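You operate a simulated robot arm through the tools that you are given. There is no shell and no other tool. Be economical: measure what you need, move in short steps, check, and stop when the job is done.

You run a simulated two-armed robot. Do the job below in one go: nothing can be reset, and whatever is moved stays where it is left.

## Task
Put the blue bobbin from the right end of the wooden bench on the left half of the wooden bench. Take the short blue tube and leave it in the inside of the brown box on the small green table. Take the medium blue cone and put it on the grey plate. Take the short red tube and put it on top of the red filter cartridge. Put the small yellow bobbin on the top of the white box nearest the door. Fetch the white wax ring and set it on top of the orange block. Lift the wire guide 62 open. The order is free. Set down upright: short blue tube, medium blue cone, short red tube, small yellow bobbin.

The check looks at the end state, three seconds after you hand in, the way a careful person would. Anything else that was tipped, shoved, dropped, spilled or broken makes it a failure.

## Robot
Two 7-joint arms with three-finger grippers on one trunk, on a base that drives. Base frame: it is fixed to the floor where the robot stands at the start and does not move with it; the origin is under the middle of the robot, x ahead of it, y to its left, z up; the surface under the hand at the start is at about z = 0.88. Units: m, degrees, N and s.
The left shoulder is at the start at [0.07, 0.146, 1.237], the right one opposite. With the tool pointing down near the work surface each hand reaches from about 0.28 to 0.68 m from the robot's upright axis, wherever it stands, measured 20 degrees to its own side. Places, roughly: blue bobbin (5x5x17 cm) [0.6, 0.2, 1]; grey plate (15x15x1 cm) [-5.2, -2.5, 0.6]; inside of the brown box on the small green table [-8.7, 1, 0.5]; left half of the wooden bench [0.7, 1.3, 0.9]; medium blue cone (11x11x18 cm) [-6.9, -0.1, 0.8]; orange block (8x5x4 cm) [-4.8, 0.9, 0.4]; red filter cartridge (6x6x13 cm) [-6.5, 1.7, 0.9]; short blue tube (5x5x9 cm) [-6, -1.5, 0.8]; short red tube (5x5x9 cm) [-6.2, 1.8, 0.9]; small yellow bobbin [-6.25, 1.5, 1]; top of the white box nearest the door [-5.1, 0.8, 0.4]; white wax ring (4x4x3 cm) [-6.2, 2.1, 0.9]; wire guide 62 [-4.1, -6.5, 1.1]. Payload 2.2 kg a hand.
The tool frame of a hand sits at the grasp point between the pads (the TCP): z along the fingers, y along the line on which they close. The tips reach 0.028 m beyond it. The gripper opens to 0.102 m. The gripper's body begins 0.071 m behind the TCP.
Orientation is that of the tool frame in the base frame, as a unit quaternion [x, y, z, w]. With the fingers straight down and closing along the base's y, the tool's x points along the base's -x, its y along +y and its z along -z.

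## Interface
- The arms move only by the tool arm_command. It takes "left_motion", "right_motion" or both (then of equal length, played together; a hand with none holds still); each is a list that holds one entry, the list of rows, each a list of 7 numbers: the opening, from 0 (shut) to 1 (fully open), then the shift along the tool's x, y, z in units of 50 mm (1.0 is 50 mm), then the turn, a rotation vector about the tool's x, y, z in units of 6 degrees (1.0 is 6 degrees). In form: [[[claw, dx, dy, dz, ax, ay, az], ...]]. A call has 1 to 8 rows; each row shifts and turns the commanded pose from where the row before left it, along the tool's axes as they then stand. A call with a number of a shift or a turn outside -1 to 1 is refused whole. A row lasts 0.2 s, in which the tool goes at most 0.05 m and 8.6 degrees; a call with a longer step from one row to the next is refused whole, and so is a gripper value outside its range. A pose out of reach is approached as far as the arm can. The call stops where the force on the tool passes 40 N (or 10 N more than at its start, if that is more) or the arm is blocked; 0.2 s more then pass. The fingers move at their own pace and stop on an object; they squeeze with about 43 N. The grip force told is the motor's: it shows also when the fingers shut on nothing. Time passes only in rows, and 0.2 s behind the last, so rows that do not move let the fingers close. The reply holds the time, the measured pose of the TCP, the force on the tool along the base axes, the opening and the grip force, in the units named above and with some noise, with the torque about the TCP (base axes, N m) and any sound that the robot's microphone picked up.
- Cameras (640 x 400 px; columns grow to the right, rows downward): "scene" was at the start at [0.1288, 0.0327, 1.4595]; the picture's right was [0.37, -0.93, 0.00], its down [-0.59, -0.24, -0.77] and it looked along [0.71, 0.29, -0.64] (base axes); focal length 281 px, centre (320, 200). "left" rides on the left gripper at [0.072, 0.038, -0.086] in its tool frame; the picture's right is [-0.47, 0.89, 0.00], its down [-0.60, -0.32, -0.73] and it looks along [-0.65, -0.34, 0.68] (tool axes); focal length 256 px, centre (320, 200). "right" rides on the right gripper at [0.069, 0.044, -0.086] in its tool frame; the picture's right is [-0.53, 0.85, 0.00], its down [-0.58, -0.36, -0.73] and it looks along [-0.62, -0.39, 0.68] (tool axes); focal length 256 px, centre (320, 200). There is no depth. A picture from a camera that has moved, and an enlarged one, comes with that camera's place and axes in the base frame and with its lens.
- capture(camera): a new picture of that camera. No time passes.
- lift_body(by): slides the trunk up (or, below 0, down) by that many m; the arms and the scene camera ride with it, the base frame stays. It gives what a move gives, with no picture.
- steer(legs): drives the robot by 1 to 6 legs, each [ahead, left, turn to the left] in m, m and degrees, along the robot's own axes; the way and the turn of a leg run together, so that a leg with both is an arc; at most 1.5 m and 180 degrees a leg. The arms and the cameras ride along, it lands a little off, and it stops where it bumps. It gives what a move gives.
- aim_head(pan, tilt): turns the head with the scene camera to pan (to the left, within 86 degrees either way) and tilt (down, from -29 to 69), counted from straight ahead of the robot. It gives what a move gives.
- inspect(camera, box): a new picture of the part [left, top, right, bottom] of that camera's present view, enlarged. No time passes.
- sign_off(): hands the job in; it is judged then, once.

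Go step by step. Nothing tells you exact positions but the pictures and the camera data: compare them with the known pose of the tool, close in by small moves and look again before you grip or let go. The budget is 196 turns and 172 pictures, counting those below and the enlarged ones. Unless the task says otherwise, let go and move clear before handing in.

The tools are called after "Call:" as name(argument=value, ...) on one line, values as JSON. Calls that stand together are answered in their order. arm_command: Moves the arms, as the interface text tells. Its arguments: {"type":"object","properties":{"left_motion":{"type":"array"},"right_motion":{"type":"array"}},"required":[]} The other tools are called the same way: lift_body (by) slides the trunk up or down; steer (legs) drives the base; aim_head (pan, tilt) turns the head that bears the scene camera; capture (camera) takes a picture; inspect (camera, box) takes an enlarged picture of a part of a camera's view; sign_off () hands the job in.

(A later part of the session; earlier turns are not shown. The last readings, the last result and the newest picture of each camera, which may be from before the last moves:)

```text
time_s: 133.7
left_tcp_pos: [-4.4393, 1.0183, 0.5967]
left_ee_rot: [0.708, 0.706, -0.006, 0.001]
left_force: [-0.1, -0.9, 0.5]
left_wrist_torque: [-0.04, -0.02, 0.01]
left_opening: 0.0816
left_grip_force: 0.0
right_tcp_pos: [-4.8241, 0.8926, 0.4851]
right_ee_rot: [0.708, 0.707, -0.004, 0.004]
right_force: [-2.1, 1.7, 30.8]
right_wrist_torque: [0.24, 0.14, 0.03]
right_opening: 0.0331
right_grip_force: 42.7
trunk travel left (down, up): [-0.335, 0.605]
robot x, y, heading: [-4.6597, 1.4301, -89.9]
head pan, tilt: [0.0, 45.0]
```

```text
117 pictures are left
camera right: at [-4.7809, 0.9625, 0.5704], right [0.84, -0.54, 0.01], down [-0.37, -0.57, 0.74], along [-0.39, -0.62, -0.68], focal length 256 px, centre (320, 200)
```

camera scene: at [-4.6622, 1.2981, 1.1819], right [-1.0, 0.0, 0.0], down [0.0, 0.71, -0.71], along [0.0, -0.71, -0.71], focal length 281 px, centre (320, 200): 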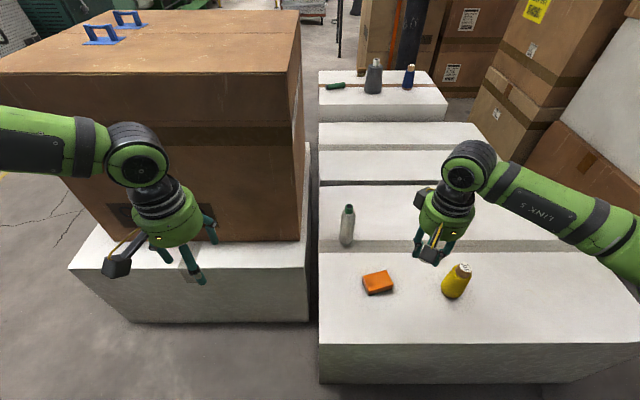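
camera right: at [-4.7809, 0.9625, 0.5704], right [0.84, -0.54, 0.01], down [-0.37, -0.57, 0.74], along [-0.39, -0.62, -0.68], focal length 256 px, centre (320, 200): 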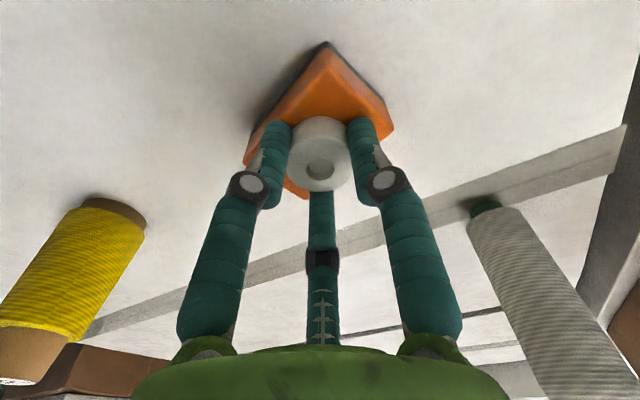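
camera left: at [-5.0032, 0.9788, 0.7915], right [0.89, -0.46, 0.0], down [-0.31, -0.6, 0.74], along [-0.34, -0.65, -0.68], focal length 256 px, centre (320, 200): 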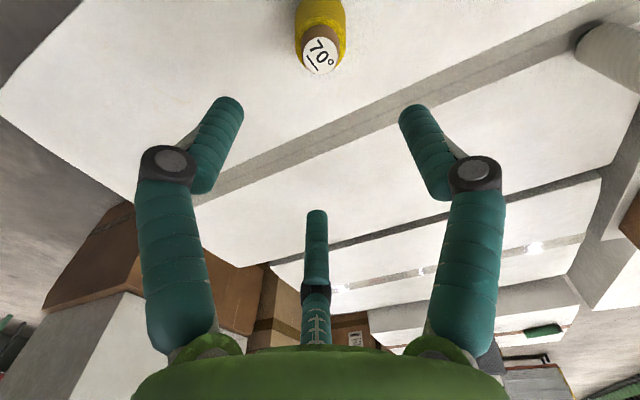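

Contact. I relieve the pressure, release and rise.

Call:
arm_command(right_motion=[[[0, 0, 0, -0.1, 0, 0, 0], [0.55, 0, 0, 0, 0, 0, 0], [0.55, 0, 0, 0, 0, 0, 0], [0.55, 0, 0, -0.4, 0, 0, 0], [0.55, 0, 0, -0.8, 0, 0, 0], [0.55, 0, 0, -0.8, 0, 0, 0]]])

Call:
capture(camera="right")

Call:
lift_body(by=0.25)

Call:
capture(camera="scene")

```text
time_s: 135.1
left_tcp_pos: [-4.4391, 1.015, 0.5957]
left_ee_rot: [0.709, 0.706, -0.005, 0.001]
left_force: [0.8, 0.4, -0.3]
left_wrist_torque: [-0.03, 0.01, -0.02]
left_opening: 0.0816
left_grip_force: 0.1
right_tcp_pos: [-4.8262, 0.8912, 0.5826]
right_ee_rot: [0.708, 0.706, -0.001, 0.0]
right_force: [-0.5, 0.2, -0.4]
right_wrist_torque: [0.01, 0.0, 0.0]
right_opening: 0.056
right_grip_force: 0.0
trunk travel left (down, up): [-0.335, 0.605]
robot x, y, heading: [-4.6648, 1.431, -90.1]
head pan, tilt: [0.0, 45.0]
```

```text
116 pictures are left
camera right: at [-4.7812, 0.96, 0.6698], right [0.84, -0.54, 0.0], down [-0.37, -0.58, 0.73], along [-0.39, -0.62, -0.68], focal length 256 px, centre (320, 200)
```

right: 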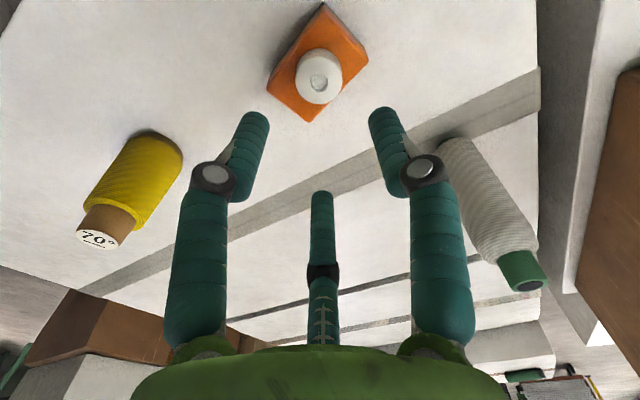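

```text
time_s: 137.7
left_tcp_pos: [-4.4385, 1.0144, 0.8448]
left_ee_rot: [0.709, 0.706, -0.004, 0.001]
left_force: [-0.4, -0.5, -0.5]
left_wrist_torque: [-0.01, 0.0, 0.03]
left_opening: 0.0816
left_grip_force: 0.0
right_tcp_pos: [-4.8261, 0.891, 0.8331]
right_ee_rot: [0.708, 0.706, 0.0, 0.0]
right_force: [-0.8, 0.1, -0.1]
right_wrist_torque: [0.02, 0.01, 0.01]
right_opening: 0.0563
right_grip_force: 0.0
trunk travel left (down, up): [-0.585, 0.355]
robot x, y, heading: [-4.6596, 1.4331, -90.0]
head pan, tilt: [0.0, 45.0]
```

```text
115 pictures are left
camera scene: at [-4.6624, 1.298, 1.2619], right [-1.0, 0.0, 0.0], down [0.0, 0.71, -0.71], along [0.0, -0.71, -0.71], focal length 281 px, centre (320, 200)
```

scene: 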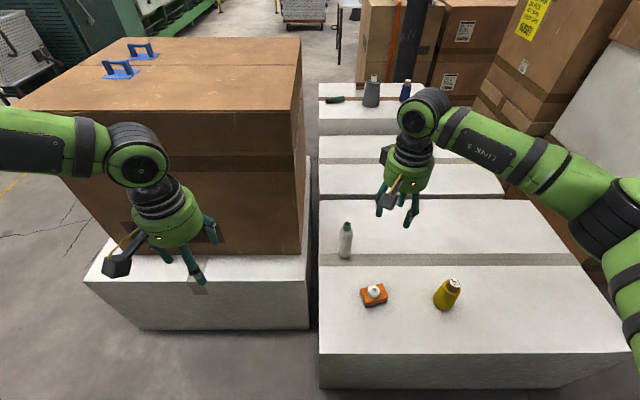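

The ring sits on the block. Next the red tube: I raise, tuck the right hand, and drive back to the near end of the table, the left hand in line with the tube.

Call:
lift_body(by=0.32)

Call:
arm_command(right_motion=[[[0.8, 0.8, 0, -0.3, 0, 0, 0], [0.8, 0.8, 0, -0.3, 0, 0, 0], [0.8, 0.8, 0, -0.3, 0, 0, 0], [0.8, 0.6, 0, -0.3, 0, 0, 0]]])

Call:
steer(legs=[[-0.52, 0, 0], [0, 0, -90], [1.0, 0, 0]])

Call:
capture(camera="scene")

Call:
capture(camera="left")

```text
time_s: 140.8
left_tcp_pos: [-4.4401, 1.0159, 1.1659]
left_ee_rot: [0.708, 0.706, -0.005, 0.001]
left_force: [-1.1, -0.1, -0.4]
left_wrist_torque: [-0.01, -0.02, 0.02]
left_opening: 0.0815
left_grip_force: 0.0
right_tcp_pos: [-4.8269, 0.8908, 1.152]
right_ee_rot: [0.708, 0.707, 0.0, 0.001]
right_force: [0.3, 0.0, 0.1]
right_wrist_torque: [0.01, 0.01, -0.03]
right_opening: 0.0562
right_grip_force: 0.1
trunk travel left (down, up): [-0.905, 0.035]
robot x, y, heading: [-4.6622, 1.4288, -90.0]
head pan, tilt: [0.0, 45.0]
```

```text
time_s: 141.8
left_tcp_pos: [-4.4394, 1.016, 1.165]
left_ee_rot: [0.708, 0.706, -0.004, 0.001]
left_force: [-0.2, 0.2, 0.6]
left_wrist_torque: [-0.04, 0.01, 0.04]
left_opening: 0.0814
left_grip_force: 0.0
right_tcp_pos: [-4.8255, 1.0424, 1.2136]
right_ee_rot: [0.708, 0.706, -0.001, 0.0]
right_force: [0.2, 0.4, 0.0]
right_wrist_torque: [-0.04, 0.03, 0.0]
right_opening: 0.0816
right_grip_force: 0.1
trunk travel left (down, up): [-0.905, 0.035]
robot x, y, heading: [-4.6598, 1.4283, -90.0]
head pan, tilt: [0.0, 45.0]
```

```text
time_s: 153.5
left_tcp_pos: [-6.0717, 1.7555, 1.164]
left_ee_rot: [1.0, -0.012, -0.003, -0.003]
left_force: [-0.1, 0.1, -1.3]
left_wrist_torque: [0.01, 0.01, -0.02]
left_opening: 0.0818
left_grip_force: 0.0
right_tcp_pos: [-6.0392, 2.1422, 1.2116]
right_ee_rot: [1.0, -0.012, -0.001, 0.0]
right_force: [0.2, 0.6, 0.0]
right_wrist_torque: [0.02, -0.01, 0.01]
right_opening: 0.0817
right_grip_force: 0.0
trunk travel left (down, up): [-0.905, 0.035]
robot x, y, heading: [-5.6567, 1.9687, 178.7]
head pan, tilt: [0.0, 45.0]
```

```text
114 pictures are left
camera scene: at [-5.7857, 1.9739, 1.5821], right [0.02, 1.0, 0.0], down [0.71, -0.02, -0.71], along [-0.71, 0.02, -0.71], focal length 281 px, centre (320, 200)
```

scene: 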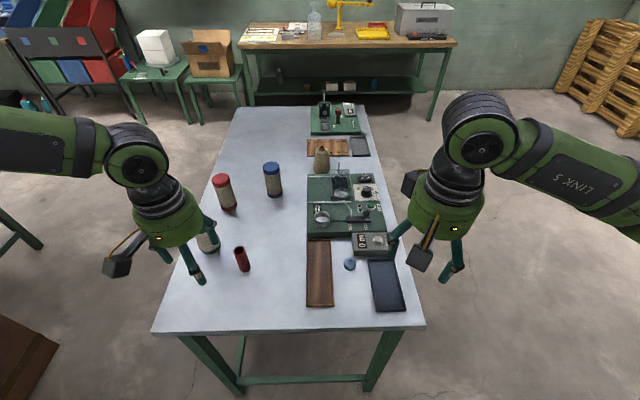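

```text
113 pictures are left
camera left: at [-6.0006, 1.7165, 1.2513], right [-0.49, -0.87, 0.0], down [-0.59, 0.33, 0.74], along [-0.64, 0.36, -0.68], focal length 256 px, centre (320, 200)
```

left: 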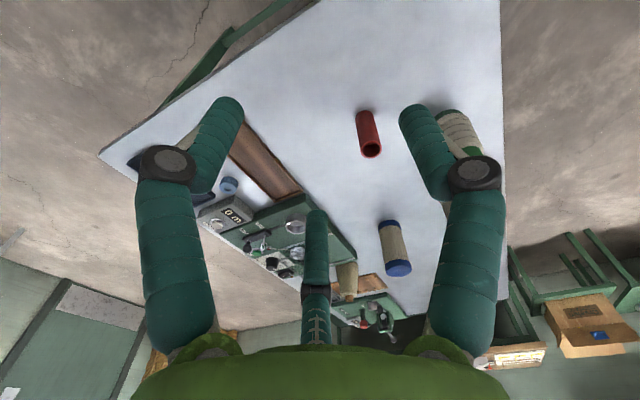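

Tube centre ≈(-6.238, 1.762). I close in by 0.06 m, squaring up, then move the hand above it.

Call:
steer(legs=[[0.06, 0, 1.3]])

Call:
arm_command(left_motion=[[[0.8, -0.55, 0, 0.4, 0, 0, 0], [0.8, -0.55, 0, 0.4, 0, 0, 0], [0.8, -0.55, 0, 0.4, 0, 0, 0], [0.8, -0.5, 0, 0.4, 0, 0, 0], [0.8, 0, 0, 0, 0, 0, 0]]])

Call:
capture(camera="left")

```text
time_s: 154.5
left_tcp_pos: [-6.1173, 1.7461, 1.1688]
left_ee_rot: [1.0, 0.001, -0.007, -0.002]
left_force: [1.1, -0.2, 0.4]
left_wrist_torque: [-0.02, 0.11, 0.02]
left_opening: 0.0815
left_grip_force: 0.1
right_tcp_pos: [-6.0938, 2.1344, 1.2157]
right_ee_rot: [1.0, 0.001, -0.005, 0.0]
right_force: [1.0, -0.2, -0.2]
right_wrist_torque: [-0.03, 0.09, 0.01]
right_opening: 0.0813
right_grip_force: 0.2
trunk travel left (down, up): [-0.905, 0.035]
robot x, y, heading: [-5.7155, 1.9719, 180.0]
head pan, tilt: [0.0, 45.0]
```

```text
time_s: 155.7
left_tcp_pos: [-6.2278, 1.7453, 1.0891]
left_ee_rot: [1.0, -0.001, -0.005, -0.004]
left_force: [-0.5, 0.4, 0.5]
left_wrist_torque: [-0.01, 0.05, 0.0]
left_opening: 0.0815
left_grip_force: 0.1
left hand out of reach, approached as far as the arm can: row 4
right_tcp_pos: [-6.1009, 2.1333, 1.2119]
right_ee_rot: [1.0, 0.001, 0.0, -0.001]
right_force: [1.2, 0.8, 1.0]
right_wrist_torque: [0.01, 0.05, 0.0]
right_opening: 0.0817
right_grip_force: 0.1
trunk travel left (down, up): [-0.905, 0.035]
robot x, y, heading: [-5.7132, 1.9709, 179.9]
head pan, tilt: [0.0, 45.0]
```

```text
112 pictures are left
camera left: at [-6.1547, 1.7059, 1.1747], right [-0.47, -0.88, 0.0], down [-0.6, 0.31, 0.74], along [-0.65, 0.35, -0.67], focal length 256 px, centre (320, 200)
```

left: 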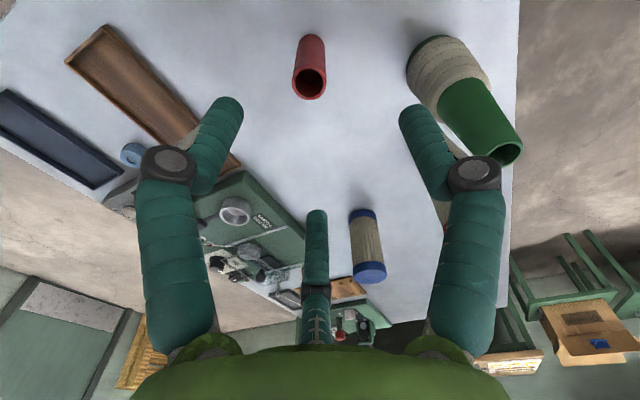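

Call:
steer(legs=[[0.04, 0, 0]])

Call:
arm_command(left_motion=[[[0.8, 0.4, -0.34, 0, 0, 0, 0], [0.8, 0, 0, 0.4, 0, 0, 0], [0.8, 0, 0, 0.4, 0, 0, 0], [0.8, 0, 0, 0, 0, 0, 0]]])

Call:
capture(camera="left")

```text
time_s: 156.5
left_tcp_pos: [-6.2602, 1.7437, 1.0922]
left_ee_rot: [1.0, 0.0, -0.009, -0.003]
left_force: [1.3, -0.9, 1.0]
left_wrist_torque: [0.01, 0.12, 0.03]
left_opening: 0.0815
left_grip_force: 0.0
right_tcp_pos: [-6.1342, 2.1335, 1.2151]
right_ee_rot: [1.0, 0.001, -0.004, 0.0]
right_force: [1.9, -0.6, 0.7]
right_wrist_torque: [0.01, 0.11, 0.01]
right_opening: 0.0816
right_grip_force: 0.1
trunk travel left (down, up): [-0.905, 0.035]
robot x, y, heading: [-5.7562, 1.9681, 180.0]
head pan, tilt: [0.0, 45.0]
```

```text
time_s: 157.5
left_tcp_pos: [-6.2393, 1.7527, 1.0606]
left_ee_rot: [1.0, 0.0, -0.004, -0.003]
left_force: [0.1, -0.1, -0.3]
left_wrist_torque: [-0.02, 0.0, -0.01]
left_opening: 0.0816
left_grip_force: 0.1
left hand out of reach, approached as far as the arm can: row 2, 3
right_tcp_pos: [-6.145, 2.1335, 1.2125]
right_ee_rot: [1.0, 0.0, 0.0, 0.0]
right_force: [-0.1, -0.1, 0.1]
right_wrist_torque: [0.0, -0.01, 0.0]
right_opening: 0.0817
right_grip_force: 0.0
trunk travel left (down, up): [-0.905, 0.035]
robot x, y, heading: [-5.7541, 1.9712, 179.8]
head pan, tilt: [0.0, 45.0]
```

```text
111 pictures are left
camera left: at [-6.1655, 1.7138, 1.1454], right [-0.47, -0.89, 0.0], down [-0.6, 0.31, 0.74], along [-0.65, 0.35, -0.67], focal length 256 px, centre (320, 200)
```

left: 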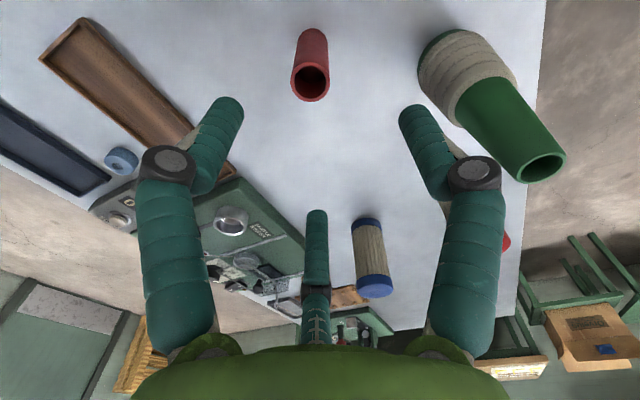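

Lowering the trunk keeps reach; I go down 9 cm with it, then fine-align.

Call:
lift_body(by=-0.08)

Call:
arm_command(left_motion=[[[0.8, 0, -0.18, 0, 0, 0, 0], [0.8, 0, 0, 0, 0, 0, 0]]])

Call:
capture(camera="left")

```text
time_s: 158.7
left_tcp_pos: [-6.2367, 1.7521, 0.9803]
left_ee_rot: [1.0, 0.0, -0.005, -0.003]
left_force: [0.1, 0.4, -0.6]
left_wrist_torque: [-0.01, -0.03, 0.01]
left_opening: 0.0818
left_grip_force: 0.0
right_tcp_pos: [-6.1424, 2.1334, 1.1323]
right_ee_rot: [1.0, 0.001, 0.0, 0.0]
right_force: [0.6, 1.1, 0.0]
right_wrist_torque: [-0.01, 0.04, 0.0]
right_opening: 0.0817
right_grip_force: 0.1
trunk travel left (down, up): [-0.825, 0.115]
robot x, y, heading: [-5.7563, 1.9717, 180.1]
head pan, tilt: [0.0, 45.0]
```

```text
time_s: 159.3
left_tcp_pos: [-6.2336, 1.7582, 0.9828]
left_ee_rot: [1.0, 0.001, -0.006, -0.004]
left_force: [-0.2, 0.7, -0.4]
left_wrist_torque: [0.03, -0.02, -0.01]
left_opening: 0.0817
left_grip_force: 0.2
left hand out of reach, approached as far as the arm can: row 1
right_tcp_pos: [-6.1441, 2.1347, 1.1331]
right_ee_rot: [1.0, 0.001, 0.0, 0.0]
right_force: [-0.1, -0.1, 0.1]
right_wrist_torque: [-0.02, 0.03, 0.04]
right_opening: 0.0815
right_grip_force: 0.1
trunk travel left (down, up): [-0.825, 0.115]
robot x, y, heading: [-5.7547, 1.9692, 179.8]
head pan, tilt: [0.0, 45.0]
```

```text
110 pictures are left
camera left: at [-6.1611, 1.7202, 1.0683], right [-0.47, -0.89, 0.0], down [-0.6, 0.31, 0.74], along [-0.65, 0.35, -0.67], focal length 256 px, centre (320, 200)
```

left: 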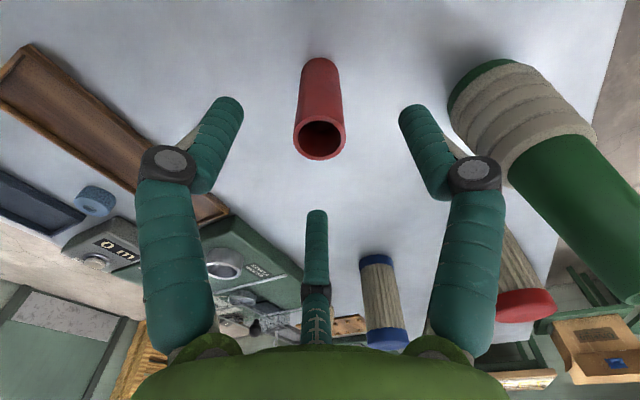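

Call:
steer(legs=[[0.006, -0.004, 0]])

Call:
lift_body(by=-0.075)

Call:
capture(camera="left")

```text
time_s: 160.0
left_tcp_pos: [-6.2381, 1.7621, 0.9836]
left_ee_rot: [1.0, 0.0, -0.005, -0.006]
left_force: [-0.6, 0.5, 0.6]
left_wrist_torque: [0.0, 0.03, 0.01]
left_opening: 0.0816
left_grip_force: 0.1
right_tcp_pos: [-6.147, 2.1357, 1.1327]
right_ee_rot: [1.0, 0.001, -0.001, -0.001]
right_force: [0.2, -0.3, -0.5]
right_wrist_torque: [0.03, 0.01, 0.01]
right_opening: 0.0817
right_grip_force: 0.1
trunk travel left (down, up): [-0.825, 0.115]
robot x, y, heading: [-5.7636, 1.9774, 179.8]
head pan, tilt: [0.0, 45.0]
```

```text
time_s: 161.2
left_tcp_pos: [-6.2395, 1.7621, 0.9072]
left_ee_rot: [1.0, 0.0, -0.005, -0.004]
left_force: [-0.5, -0.2, 0.3]
left_wrist_torque: [-0.02, -0.02, 0.0]
left_opening: 0.0814
left_grip_force: 0.0
right_tcp_pos: [-6.1476, 2.1376, 1.0584]
right_ee_rot: [1.0, 0.001, -0.002, -0.001]
right_force: [0.3, 0.2, -0.3]
right_wrist_torque: [-0.01, 0.03, 0.01]
right_opening: 0.0816
right_grip_force: 0.1
trunk travel left (down, up): [-0.75, 0.19]
robot x, y, heading: [-5.7599, 1.9712, 180.1]
head pan, tilt: [0.0, 45.0]
```

```text
109 pictures are left
camera left: at [-6.1667, 1.724, 0.9934], right [-0.47, -0.89, 0.0], down [-0.6, 0.31, 0.74], along [-0.65, 0.35, -0.67], focal length 256 px, centre (320, 200)
```

left: 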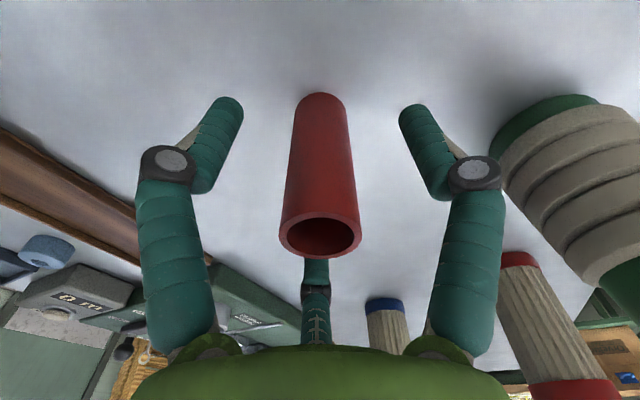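

Tube centred. I close and lift with the trunk.

Call:
arm_command(left_motion=[[[0, 0, 0, 0, 0, 0, 0], [0, 0, 0, 0, 0, 0, 0], [0, 0, 0, 0, 0, 0, 0]]])

Call:
lift_body(by=0.22)

Call:
capture(camera="left")

```text
time_s: 162.0
left_tcp_pos: [-6.24, 1.7629, 0.9078]
left_ee_rot: [1.0, 0.0, -0.006, -0.004]
left_force: [-0.2, 0.6, 3.5]
left_wrist_torque: [0.0, 0.02, 0.0]
left_opening: 0.0302
left_grip_force: 43.2
right_tcp_pos: [-6.1484, 2.1365, 1.0568]
right_ee_rot: [1.0, 0.0, 0.0, -0.001]
right_force: [0.5, 0.4, -0.3]
right_wrist_torque: [-0.02, 0.05, 0.0]
right_opening: 0.0818
right_grip_force: 0.1
trunk travel left (down, up): [-0.75, 0.19]
robot x, y, heading: [-5.7584, 1.977, 179.9]
head pan, tilt: [0.0, 45.0]
```

```text
time_s: 164.0
left_tcp_pos: [-6.2398, 1.7628, 1.0983]
left_ee_rot: [1.0, 0.0, -0.005, -0.004]
left_force: [0.1, 0.1, -0.5]
left_wrist_torque: [-0.03, 0.02, 0.01]
left_opening: 0.0301
left_grip_force: 43.0
right_tcp_pos: [-6.1484, 2.1383, 1.2473]
right_ee_rot: [1.0, 0.001, 0.0, 0.0]
right_force: [-0.3, -0.2, 0.6]
right_wrist_torque: [0.0, 0.01, 0.02]
right_opening: 0.0817
right_grip_force: 0.0
right hand out of reach, approached as far as the arm can: row 1
trunk travel left (down, up): [-0.94, 0.0]
robot x, y, heading: [-5.7584, 1.9729, 179.9]
head pan, tilt: [0.0, 45.0]
```

```text
108 pictures are left
camera left: at [-6.167, 1.7241, 1.1832], right [-0.47, -0.89, 0.0], down [-0.6, 0.31, 0.74], along [-0.65, 0.35, -0.67], focal length 256 px, centre (320, 200)
```

left: 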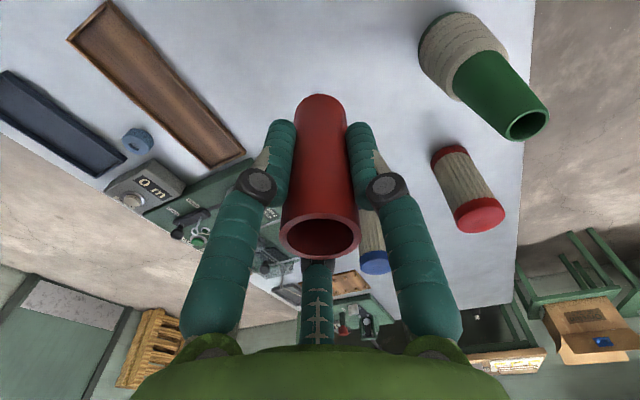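

Tube held. Cartridge ≈(-6.49, 1.661). I back off, tuck the hand, and go round to the table's left side facing +y.

Call:
steer(legs=[[-0.56, 0, 0]])

Call:
arm_command(left_motion=[[[0, 0.8, 0, -0.3, 0, 0, 0], [0, 0.8, 0, -0.3, 0, 0, 0], [0, 0.8, 0, -0.3, 0, 0, 0], [0, 0.6, 0, -0.2, 0, 0, 0]]])

Call:
steer(legs=[[0, 0, -90], [-0.52, 0, 0], [0, 0.55, 0]])

Call:
aim_head(pan=40, tilt=45)

Call:
capture(camera="scene")

```text
time_s: 167.3
left_tcp_pos: [-5.6803, 1.7638, 1.0961]
left_ee_rot: [1.0, -0.003, -0.004, -0.004]
left_force: [-1.6, -0.3, 0.2]
left_wrist_torque: [0.04, -0.05, -0.01]
left_opening: 0.0299
left_grip_force: 43.1
right_tcp_pos: [-5.5876, 2.1369, 1.2476]
right_ee_rot: [1.0, -0.002, 0.0, -0.001]
right_force: [0.1, -0.3, -0.3]
right_wrist_torque: [0.04, 0.01, 0.0]
right_opening: 0.0817
right_grip_force: 0.0
trunk travel left (down, up): [-0.94, 0.0]
robot x, y, heading: [-5.1963, 1.9733, 179.7]
head pan, tilt: [0.0, 45.0]
```

```text
time_s: 168.3
left_tcp_pos: [-5.526, 1.7622, 1.1514]
left_ee_rot: [1.0, -0.003, -0.007, -0.005]
left_force: [-0.3, -0.5, -0.7]
left_wrist_torque: [0.01, 0.01, 0.04]
left_opening: 0.0299
left_grip_force: 42.8
right_tcp_pos: [-5.5837, 2.1373, 1.2472]
right_ee_rot: [1.0, -0.002, -0.001, 0.0]
right_force: [0.0, -0.1, 0.0]
right_wrist_torque: [-0.01, 0.01, -0.02]
right_opening: 0.0816
right_grip_force: 0.0
trunk travel left (down, up): [-0.94, 0.0]
robot x, y, heading: [-5.1976, 1.9716, 179.8]
head pan, tilt: [0.0, 45.0]
```

```text
time_s: 177.9
left_tcp_pos: [-5.9629, 1.7987, 1.1515]
left_ee_rot: [-0.696, 0.718, 0.001, 0.006]
left_force: [0.1, 0.3, 0.2]
left_wrist_torque: [-0.01, 0.05, -0.03]
left_opening: 0.0295
left_grip_force: 43.5
right_tcp_pos: [-5.587, 1.847, 1.2461]
right_ee_rot: [-0.697, 0.717, 0.001, -0.001]
right_force: [0.6, -0.1, 0.0]
right_wrist_torque: [0.01, 0.05, 0.01]
right_opening: 0.0814
right_grip_force: 0.1
trunk travel left (down, up): [-0.94, 0.0]
robot x, y, heading: [-5.7585, 1.4649, 88.3]
head pan, tilt: [0.0, 45.0]
```

```text
time_s: 179.0
left_tcp_pos: [-5.964, 1.7995, 1.1522]
left_ee_rot: [-0.697, 0.717, 0.001, 0.007]
left_force: [-0.5, 0.1, -0.6]
left_wrist_torque: [-0.03, 0.0, -0.02]
left_opening: 0.0296
left_grip_force: 43.2
right_tcp_pos: [-5.5872, 1.8485, 1.2479]
right_ee_rot: [-0.697, 0.717, 0.0, 0.0]
right_force: [0.1, -0.2, -0.7]
right_wrist_torque: [0.0, 0.02, 0.04]
right_opening: 0.0816
right_grip_force: 0.1
trunk travel left (down, up): [-0.94, 0.0]
robot x, y, heading: [-5.7611, 1.4624, 88.2]
head pan, tilt: [40.0, 45.0]
```

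```text
107 pictures are left
camera scene: at [-5.8109, 1.5785, 1.6169], right [0.79, 0.62, 0.0], down [0.44, -0.56, -0.71], along [-0.44, 0.56, -0.71], focal length 281 px, centre (320, 200)
```

scene: 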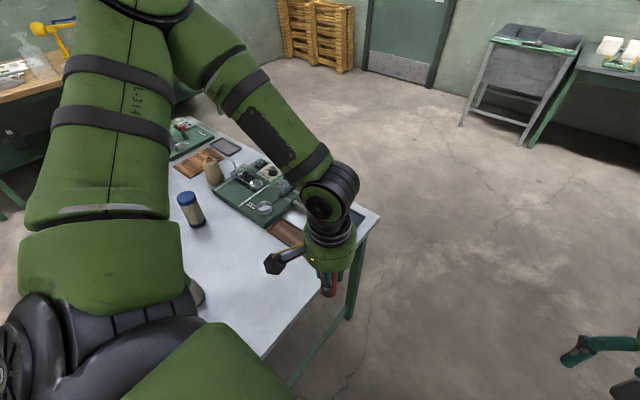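

I thread diagonally between the white box corner and the table corner in small legs.

Call:
steer(legs=[[-0.175, 0.04, 1.8], [-0.12, 0.25, 0], [-0.02, 0.24, 0]])

Call:
aim_head(pan=0, tilt=50)

Call:
capture(camera="scene")

Call:
capture(camera="left")

```text
time_s: 183.4
left_tcp_pos: [-6.5039, 1.4747, 1.1511]
left_ee_rot: [0.71, -0.704, -0.002, -0.006]
left_force: [-0.5, 0.3, -0.5]
left_wrist_torque: [0.01, 0.04, 0.0]
left_opening: 0.0298
left_grip_force: 43.2
right_tcp_pos: [-6.1294, 1.5373, 1.2476]
right_ee_rot: [0.711, -0.703, -0.002, 0.002]
right_force: [1.0, -0.6, -0.4]
right_wrist_torque: [-0.01, 0.05, -0.04]
right_opening: 0.0818
right_grip_force: 0.0
trunk travel left (down, up): [-0.94, 0.0]
robot x, y, heading: [-6.2892, 1.1476, 90.4]
head pan, tilt: [40.0, 45.0]
```

```text
time_s: 184.5
left_tcp_pos: [-6.5076, 1.4739, 1.1503]
left_ee_rot: [0.71, -0.704, -0.001, -0.007]
left_force: [0.0, -0.2, 0.5]
left_wrist_torque: [-0.02, -0.01, -0.01]
left_opening: 0.03
left_grip_force: 43.0
right_tcp_pos: [-6.1332, 1.5357, 1.2476]
right_ee_rot: [0.711, -0.703, 0.0, 0.0]
right_force: [-0.1, 0.2, -1.2]
right_wrist_torque: [0.0, -0.03, -0.01]
right_opening: 0.0812
right_grip_force: 0.1
trunk travel left (down, up): [-0.94, 0.0]
robot x, y, heading: [-6.295, 1.148, 90.2]
head pan, tilt: [0.0, 50.0]
```

```text
106 pictures are left
camera scene: at [-6.294, 1.275, 1.61], right [1.0, 0.01, 0.0], down [0.01, -0.77, -0.64], along [-0.01, 0.64, -0.77], focal length 281 px, centre (320, 200)
```

scene: 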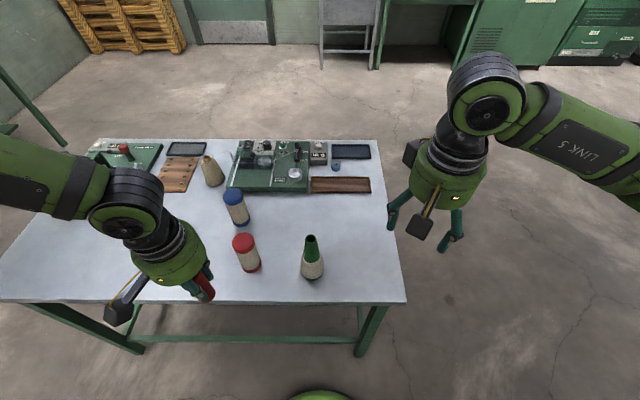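

```text
105 pictures are left
camera left: at [-6.5459, 1.4013, 1.2365], right [-0.89, 0.46, 0.0], down [0.31, 0.6, 0.74], along [0.34, 0.66, -0.67], focal length 256 px, centre (320, 200)
```

left: 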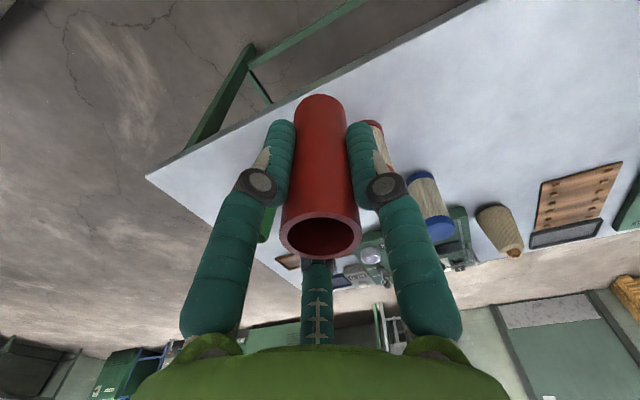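

Cartridge centre ≈(-6.503, 1.664). I move 6 cm closer and bring the tube over it.

Call:
steer(legs=[[0.06, 0, 0]])

Call:
arm_command(left_motion=[[[0, -0.65, 0, 0, 0, 0, 0], [0, -0.65, 0, 0, 0, 0, 0], [0, -0.65, 0, 0, 0, 0, 0], [0, -0.6, 0, 0, 0, 0, 0], [0, 0, 0, 0, 0, 0, 0]]])

Call:
capture(camera="scene")

Call:
capture(camera="left")

```text
time_s: 185.5
left_tcp_pos: [-6.5076, 1.5238, 1.1521]
left_ee_rot: [0.71, -0.705, -0.004, -0.01]
left_force: [-0.1, -0.8, 0.8]
left_wrist_torque: [0.11, 0.0, -0.03]
left_opening: 0.0296
left_grip_force: 42.7
right_tcp_pos: [-6.1335, 1.5854, 1.2515]
right_ee_rot: [0.711, -0.704, -0.003, -0.003]
right_force: [0.6, -0.8, -0.4]
right_wrist_torque: [0.08, -0.01, 0.02]
right_opening: 0.0819
right_grip_force: 0.1
trunk travel left (down, up): [-0.94, 0.0]
robot x, y, heading: [-6.2947, 1.2027, 90.6]
head pan, tilt: [0.0, 50.0]
```

```text
time_s: 186.7
left_tcp_pos: [-6.5059, 1.6609, 1.1529]
left_ee_rot: [0.709, -0.705, 0.0, -0.007]
left_force: [0.1, -0.2, -0.3]
left_wrist_torque: [0.0, -0.03, 0.0]
left_opening: 0.0296
left_grip_force: 43.1
right_tcp_pos: [-6.1344, 1.5949, 1.2479]
right_ee_rot: [0.711, -0.703, 0.0, 0.0]
right_force: [0.5, 0.0, 0.5]
right_wrist_torque: [0.01, 0.02, 0.03]
right_opening: 0.0816
right_grip_force: 0.1
trunk travel left (down, up): [-0.94, 0.0]
robot x, y, heading: [-6.2917, 1.2016, 90.2]
head pan, tilt: [0.0, 50.0]
```

```text
104 pictures are left
camera scene: at [-6.2941, 1.3323, 1.6102], right [1.0, 0.01, 0.0], down [0.01, -0.77, -0.64], along [0.0, 0.64, -0.77], focal length 281 px, centre (320, 200)
```

scene: 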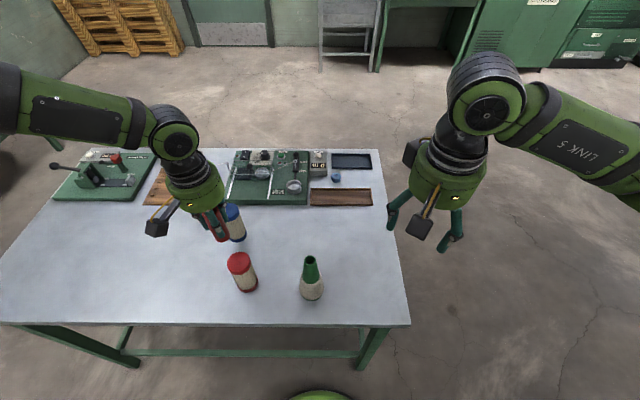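

```text
103 pictures are left
camera left: at [-6.5454, 1.5871, 1.2386], right [-0.89, 0.46, 0.0], down [0.31, 0.6, 0.74], along [0.34, 0.66, -0.67], focal length 256 px, centre (320, 200)
```

left: 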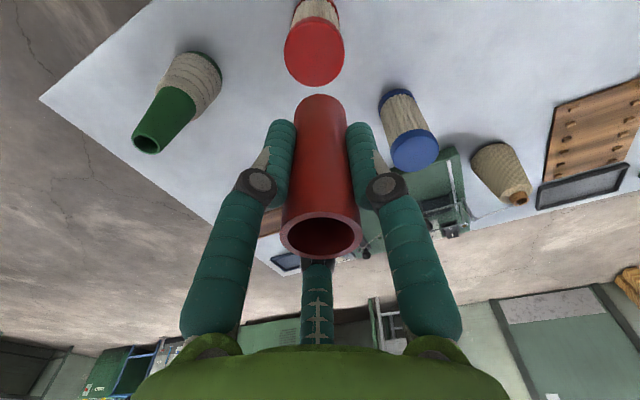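

Call:
arm_command(left_motion=[[[0, 0.02, -0.12, 0, 0, 0, 0], [0, 0, 0, 0, 0, 0, 0]]])

Call:
lift_body(by=-0.09)

Call:
capture(camera="left")

Call:
inspect(camera="scene", box=[160, 140, 340, 255])

```text
time_s: 187.3
left_tcp_pos: [-6.5006, 1.6596, 1.1532]
left_ee_rot: [0.709, -0.705, -0.001, -0.006]
left_force: [-0.1, 0.2, -0.6]
left_wrist_torque: [0.0, 0.04, 0.01]
left_opening: 0.03
left_grip_force: 43.1
right_tcp_pos: [-6.1333, 1.5954, 1.2471]
right_ee_rot: [0.71, -0.704, 0.0, 0.0]
right_force: [-0.2, 0.3, 0.4]
right_wrist_torque: [-0.01, 0.02, 0.01]
right_opening: 0.0818
right_grip_force: 0.0
trunk travel left (down, up): [-0.94, 0.0]
robot x, y, heading: [-6.294, 1.2081, 90.4]
head pan, tilt: [0.0, 50.0]
```

```text
time_s: 188.5
left_tcp_pos: [-6.501, 1.6595, 1.0627]
left_ee_rot: [0.71, -0.704, -0.001, -0.007]
left_force: [-0.4, 0.5, -0.8]
left_wrist_torque: [0.01, -0.03, 0.0]
left_opening: 0.03
left_grip_force: 42.7
right_tcp_pos: [-6.1343, 1.5958, 1.1584]
right_ee_rot: [0.711, -0.704, 0.001, 0.0]
right_force: [0.2, -0.5, -0.5]
right_wrist_torque: [-0.02, -0.01, -0.03]
right_opening: 0.0818
right_grip_force: 0.1
trunk travel left (down, up): [-0.85, 0.09]
robot x, y, heading: [-6.289, 1.2066, 90.3]
head pan, tilt: [0.0, 50.0]
```

```text
102 pictures are left
camera left: at [-6.54, 1.5869, 1.1482], right [-0.89, 0.46, 0.0], down [0.31, 0.6, 0.74], along [0.34, 0.66, -0.67], focal length 256 px, centre (320, 200)
```

left: 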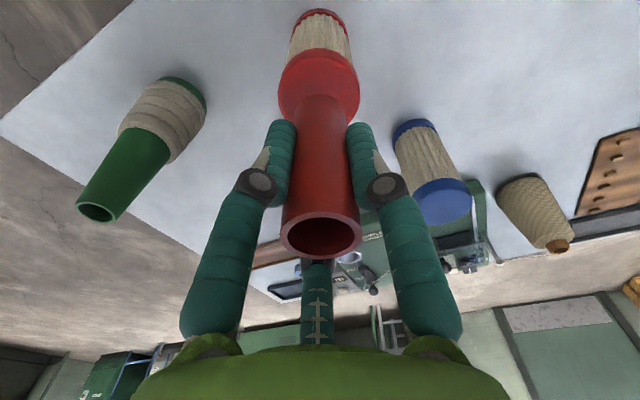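

```text
3.48 times, centred on (250, 198) of scene
camera zoom: at [-6.2942, 1.334, 1.52], right [1.0, 0.01, 0.0], down [0.01, -0.77, -0.64], along [0.0, 0.64, -0.77], focal length 979 px, centre (564, 209)
```

zoom: 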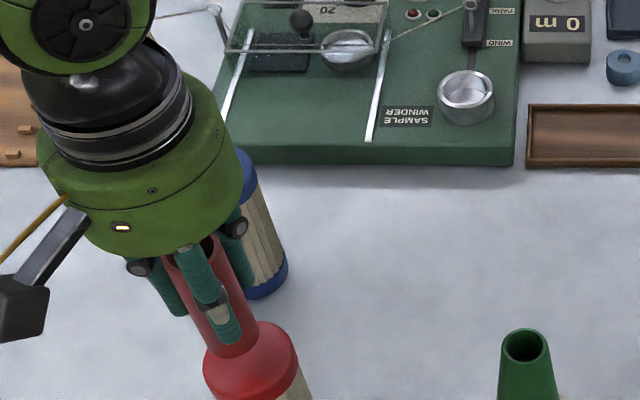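

Alignment is within a few millimetres. Lowering to contact.

Call:
lift_body(by=-0.017)

Call:
arm_command(left_motion=[[[0, 0, 0, 0.06, 0, 0, 0], [0, 0, 0, 0.06, 0, 0, 0], [0, 0, 0, 0, 0, 0, 0]]])

Call:
capture(camera="left")

```text
time_s: 189.2
left_tcp_pos: [-6.5022, 1.6596, 1.0443]
left_ee_rot: [0.709, -0.705, 0.0, -0.006]
left_force: [-0.3, 0.7, -0.1]
left_wrist_torque: [-0.01, 0.0, -0.02]
left_opening: 0.0296
left_grip_force: 43.2
right_tcp_pos: [-6.134, 1.596, 1.1396]
right_ee_rot: [0.711, -0.703, 0.0, -0.001]
right_force: [0.1, 1.0, 0.3]
right_wrist_torque: [0.01, -0.03, 0.01]
right_opening: 0.0818
right_grip_force: 0.3
trunk travel left (down, up): [-0.833, 0.107]
robot x, y, heading: [-6.292, 1.209, 90.7]
head pan, tilt: [0.0, 50.0]
```

```text
time_s: 190.0
left_tcp_pos: [-6.5015, 1.6597, 1.0391]
left_ee_rot: [0.709, -0.705, 0.0, -0.006]
left_force: [-0.5, 0.2, 0.0]
left_wrist_torque: [0.02, 0.02, 0.0]
left_opening: 0.0297
left_grip_force: 42.8
right_tcp_pos: [-6.1331, 1.5956, 1.1405]
right_ee_rot: [0.711, -0.703, 0.0, 0.0]
right_force: [-0.7, -0.5, 0.1]
right_wrist_torque: [0.01, -0.01, -0.02]
right_opening: 0.0812
right_grip_force: 0.0
trunk travel left (down, up): [-0.833, 0.107]
robot x, y, heading: [-6.2923, 1.2056, 90.3]
head pan, tilt: [0.0, 50.0]
```

```text
100 pictures are left
camera left: at [-6.5407, 1.5866, 1.1246], right [-0.89, 0.46, 0.0], down [0.31, 0.6, 0.74], along [0.34, 0.66, -0.67], focal length 256 px, centre (320, 200)
```

left: 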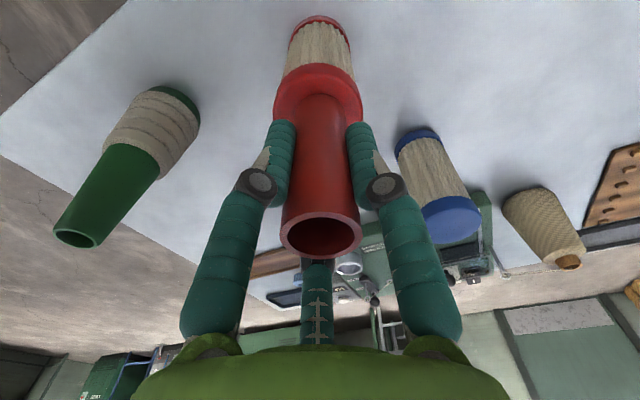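

Call:
arm_command(left_motion=[[[0, 0, 0, 0.05, 0, 0, 0], [0, 0, 0, 0.05, 0, 0, 0], [0, 0, 0, 0, 0, 0, 0]]])

```text
time_s: 190.8
left_tcp_pos: [-6.502, 1.6607, 1.0384]
left_ee_rot: [0.71, -0.704, -0.003, -0.01]
left_force: [-2.2, 0.6, 24.6]
left_wrist_torque: [-0.19, 0.09, 0.0]
left_opening: 0.0301
left_grip_force: 43.3
right_tcp_pos: [-6.1324, 1.594, 1.1414]
right_ee_rot: [0.711, -0.703, -0.001, -0.001]
right_force: [0.2, 0.7, 0.4]
right_wrist_torque: [-0.01, 0.05, 0.0]
right_opening: 0.0816
right_grip_force: 0.1
trunk travel left (down, up): [-0.833, 0.107]
robot x, y, heading: [-6.2935, 1.2089, 90.5]
head pan, tilt: [0.0, 50.0]
```

Contact. I ease up 3 mm of command, release and rise straight with the trunk.

Call:
arm_command(left_motion=[[[0, 0, 0, -0.06, 0, 0, 0], [0.65, 0, 0, 0, 0, 0, 0], [0.65, 0, 0, 0, 0, 0, 0], [0.65, 0, 0, 0, 0, 0, 0]]])

Call:
lift_body(by=0.1)

Call:
capture(camera="left")

Call:
inspect(camera="scene", box=[160, 190, 340, 305])

```text
time_s: 191.8
left_tcp_pos: [-6.5031, 1.6601, 1.0374]
left_ee_rot: [0.709, -0.705, -0.001, -0.007]
left_force: [-0.5, 0.3, 0.0]
left_wrist_torque: [0.01, 0.0, 0.02]
left_opening: 0.0665
left_grip_force: 0.0
right_tcp_pos: [-6.1334, 1.5961, 1.1408]
right_ee_rot: [0.711, -0.703, -0.001, 0.0]
right_force: [-0.5, -0.4, 0.6]
right_wrist_torque: [-0.02, 0.02, 0.03]
right_opening: 0.0815
right_grip_force: 0.1
trunk travel left (down, up): [-0.833, 0.107]
robot x, y, heading: [-6.2952, 1.2084, 90.3]
head pan, tilt: [0.0, 50.0]
```

```text
time_s: 193.1
left_tcp_pos: [-6.5022, 1.6587, 1.1367]
left_ee_rot: [0.71, -0.705, 0.0, -0.007]
left_force: [0.3, -0.5, -0.3]
left_wrist_torque: [0.01, 0.01, 0.01]
left_opening: 0.0662
left_grip_force: 0.1
right_tcp_pos: [-6.1336, 1.5962, 1.2404]
right_ee_rot: [0.711, -0.703, 0.0, -0.001]
right_force: [0.8, 0.2, -0.2]
right_wrist_torque: [-0.01, 0.04, 0.0]
right_opening: 0.0816
right_grip_force: 0.1
trunk travel left (down, up): [-0.933, 0.007]
robot x, y, heading: [-6.2911, 1.2058, 90.6]
head pan, tilt: [0.0, 50.0]
```

```text
99 pictures are left
camera left: at [-6.5404, 1.5869, 1.223], right [-0.89, 0.46, 0.0], down [0.31, 0.6, 0.74], along [0.34, 0.66, -0.67], focal length 256 px, centre (320, 200)
```

left: 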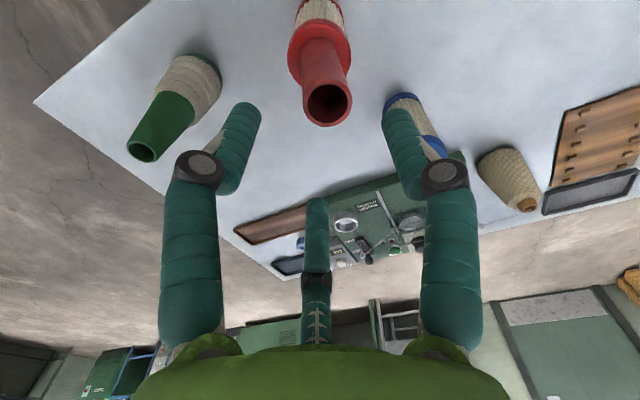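

```text
3.48 times, centred on (250, 248) of scene
camera zoom: at [-6.2942, 1.3342, 1.603], right [1.0, 0.01, 0.0], down [0.01, -0.77, -0.64], along [0.0, 0.64, -0.77], focal length 979 px, centre (564, 35)
```

zoom: 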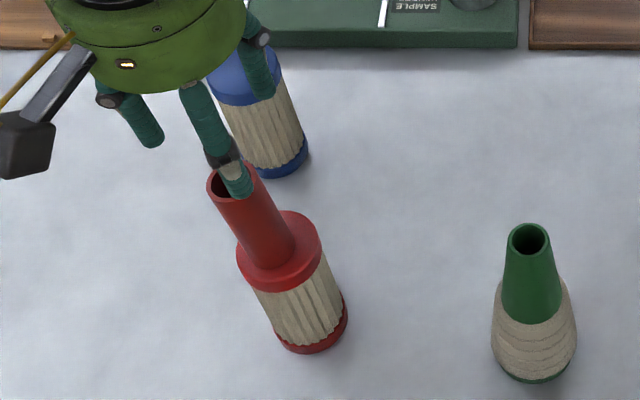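

The red tube stands on the cartridge. I tuck the left hand, and look to the west for the route to the blue items.

Call:
arm_command(left_motion=[[[0.65, 0.8, 0, -0.3, 0, 0, 0], [0.65, 0.8, 0, -0.3, 0, 0, 0], [0.65, 0.8, 0, -0.3, 0, 0, 0], [0.65, 0.8, 0, -0.2, 0, 0, 0]]])

Call:
aim_head(pan=86, tilt=20)

Call:
capture(camera="scene")

```text
time_s: 194.1
left_tcp_pos: [-6.501, 1.5091, 1.1904]
left_ee_rot: [0.71, -0.704, 0.0, -0.007]
left_force: [0.5, 0.0, -0.8]
left_wrist_torque: [0.0, 0.01, 0.01]
left_opening: 0.0661
left_grip_force: 0.0
left hand out of reach, approached as far as the arm can: row 4
right_tcp_pos: [-6.1322, 1.5952, 1.2411]
right_ee_rot: [0.711, -0.703, -0.001, -0.001]
right_force: [-0.9, -0.6, -0.6]
right_wrist_torque: [0.03, 0.01, -0.02]
right_opening: 0.0816
right_grip_force: 0.1
trunk travel left (down, up): [-0.933, 0.007]
robot x, y, heading: [-6.2926, 1.2059, 90.3]
head pan, tilt: [0.0, 50.0]
```

```text
time_s: 195.7
left_tcp_pos: [-6.5007, 1.5117, 1.1897]
left_ee_rot: [0.71, -0.704, 0.001, -0.005]
left_force: [-0.4, 0.2, -0.6]
left_wrist_torque: [0.0, 0.01, 0.01]
left_opening: 0.0663
left_grip_force: 0.0
right_tcp_pos: [-6.1327, 1.5964, 1.2408]
right_ee_rot: [0.711, -0.704, 0.001, -0.001]
right_force: [0.3, 1.1, -0.2]
right_wrist_torque: [-0.03, 0.05, 0.02]
right_opening: 0.0816
right_grip_force: 0.1
trunk travel left (down, up): [-0.933, 0.007]
robot x, y, heading: [-6.2929, 1.2064, 90.2]
head pan, tilt: [85.9, 20.0]
```

```text
97 pictures are left
camera scene: at [-6.3865, 1.2632, 1.6486], right [0.06, 1.0, 0.0], down [0.34, -0.02, -0.94], along [-0.94, 0.06, -0.34], focal length 281 px, centre (320, 200)
```

scene: 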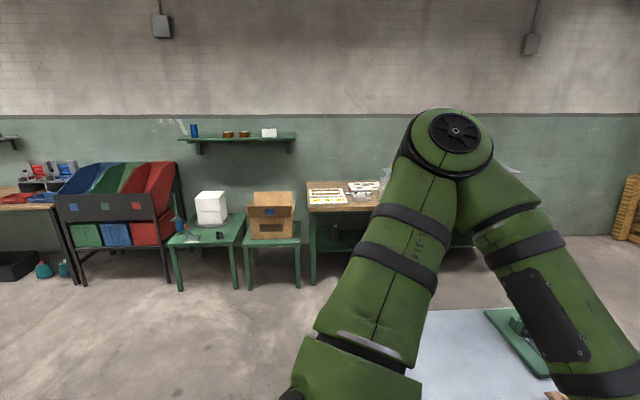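

Open floor to the west. I strafe there and turn to look south.

Call:
steer(legs=[[-0.05, 1.2, 0], [0, 0, 120]])

Call:
aim_head(pan=70, tilt=22)

Call:
capture(camera="scene")

Call:
aim_head(pan=0, tilt=22)

Call:
capture(camera="scene")

```text
time_s: 206.9
left_tcp_pos: [-7.6612, 0.8185, 1.1915]
left_ee_rot: [0.963, 0.269, -0.005, -0.003]
left_force: [-1.0, 0.7, -0.5]
left_wrist_torque: [-0.04, 0.01, 0.0]
left_opening: 0.0664
left_grip_force: 0.1
right_tcp_pos: [-7.923, 1.0908, 1.2396]
right_ee_rot: [0.962, 0.271, 0.001, 0.0]
right_force: [-1.1, 0.1, 0.9]
right_wrist_torque: [0.01, 0.0, 0.01]
right_opening: 0.0817
right_grip_force: 0.1
trunk travel left (down, up): [-0.933, 0.007]
robot x, y, heading: [-7.5046, 1.1527, -148.5]
head pan, tilt: [85.9, 20.0]
```

```text
time_s: 207.7
left_tcp_pos: [-7.6623, 0.8175, 1.1907]
left_ee_rot: [0.963, 0.269, -0.004, -0.004]
left_force: [0.8, 0.2, 0.1]
left_wrist_torque: [0.03, 0.0, 0.01]
left_opening: 0.0664
left_grip_force: 0.0
right_tcp_pos: [-7.9225, 1.0892, 1.2405]
right_ee_rot: [0.963, 0.27, 0.0, 0.0]
right_force: [0.2, 0.4, -0.4]
right_wrist_torque: [-0.01, 0.02, 0.0]
right_opening: 0.0817
right_grip_force: 0.0
trunk travel left (down, up): [-0.933, 0.007]
robot x, y, heading: [-7.5068, 1.1506, -148.7]
head pan, tilt: [70.0, 22.0]
```

```text
96 pictures are left
camera scene: at [-7.5305, 1.0374, 1.6454], right [-0.98, -0.2, 0.0], down [-0.07, 0.37, -0.93], along [0.18, -0.91, -0.37], focal length 281 px, centre (320, 200)
```

scene: 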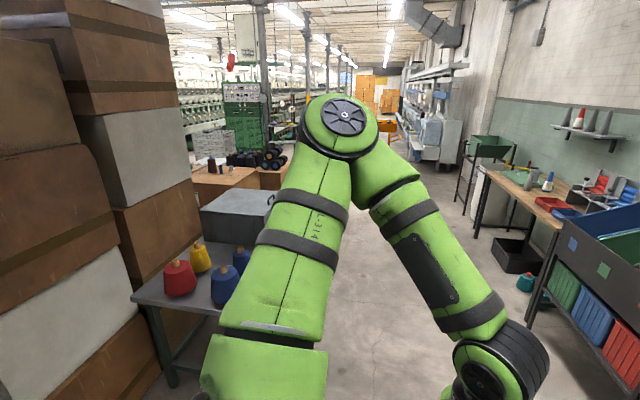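

```text
time_s: 209.1
left_tcp_pos: [-7.6622, 0.8178, 1.1903]
left_ee_rot: [0.963, 0.269, -0.004, -0.003]
left_force: [0.0, 0.4, -0.3]
left_wrist_torque: [-0.01, -0.03, 0.01]
left_opening: 0.0663
left_grip_force: 0.1
right_tcp_pos: [-7.9223, 1.0894, 1.241]
right_ee_rot: [0.963, 0.271, 0.0, 0.001]
right_force: [0.4, 0.2, 0.4]
right_wrist_torque: [0.02, -0.01, 0.02]
right_opening: 0.0816
right_grip_force: 0.1
trunk travel left (down, up): [-0.933, 0.007]
robot x, y, heading: [-7.5074, 1.1544, -148.6]
head pan, tilt: [0.0, 22.0]
```

```text
95 pictures are left
camera scene: at [-7.628, 1.0801, 1.6454], right [-0.52, 0.85, 0.0], down [0.32, 0.19, -0.93], along [-0.79, -0.48, -0.37], focal length 281 px, centre (320, 200)
```

scene: 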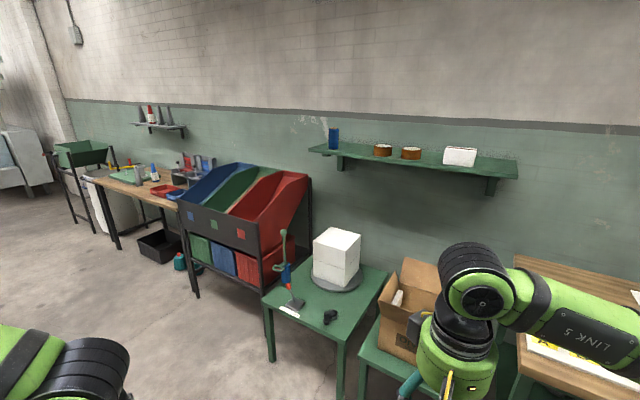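

I turn south and advance to see the cone table from its west side.

Call:
steer(legs=[[0, 0, 58.6], [0.5, -0.1, 0]])

Call:
aim_head(pan=35, tilt=30)

Call:
capture(camera="scene")

```text
time_s: 214.7
left_tcp_pos: [-7.4049, 0.3377, 1.1908]
left_ee_rot: [0.71, 0.704, -0.006, -0.001]
left_force: [0.5, 0.2, 0.9]
left_wrist_torque: [-0.02, 0.0, -0.01]
left_opening: 0.0661
left_grip_force: 0.1
right_tcp_pos: [-7.774, 0.2608, 1.2426]
right_ee_rot: [0.709, 0.705, 0.0, 0.0]
right_force: [0.2, 0.3, 0.4]
right_wrist_torque: [-0.04, 0.0, -0.01]
right_opening: 0.0819
right_grip_force: 0.0
trunk travel left (down, up): [-0.933, 0.007]
robot x, y, heading: [-7.611, 0.6465, -90.3]
head pan, tilt: [0.0, 22.0]
```

```text
time_s: 215.8
left_tcp_pos: [-7.4045, 0.3356, 1.1904]
left_ee_rot: [0.71, 0.704, -0.006, 0.0]
left_force: [-0.1, 0.1, -0.2]
left_wrist_torque: [0.02, 0.01, 0.02]
left_opening: 0.0664
left_grip_force: 0.1
right_tcp_pos: [-7.7743, 0.2574, 1.2405]
right_ee_rot: [0.71, 0.704, 0.0, 0.0]
right_force: [0.4, -0.1, 0.1]
right_wrist_torque: [0.0, 0.02, 0.03]
right_opening: 0.0815
right_grip_force: 0.1
trunk travel left (down, up): [-0.933, 0.007]
robot x, y, heading: [-7.6058, 0.6435, -90.5]
head pan, tilt: [35.0, 30.0]
```

```text
94 pictures are left
camera scene: at [-7.5578, 0.5214, 1.6325], right [-0.82, -0.57, 0.0], down [-0.28, 0.41, -0.87], along [0.49, -0.71, -0.5], focal length 281 px, centre (320, 200)
```

scene: 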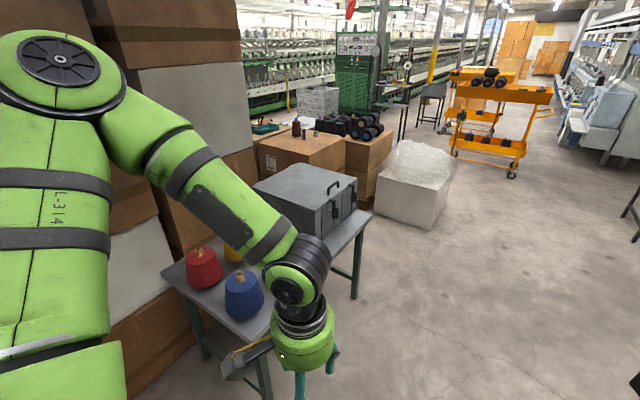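

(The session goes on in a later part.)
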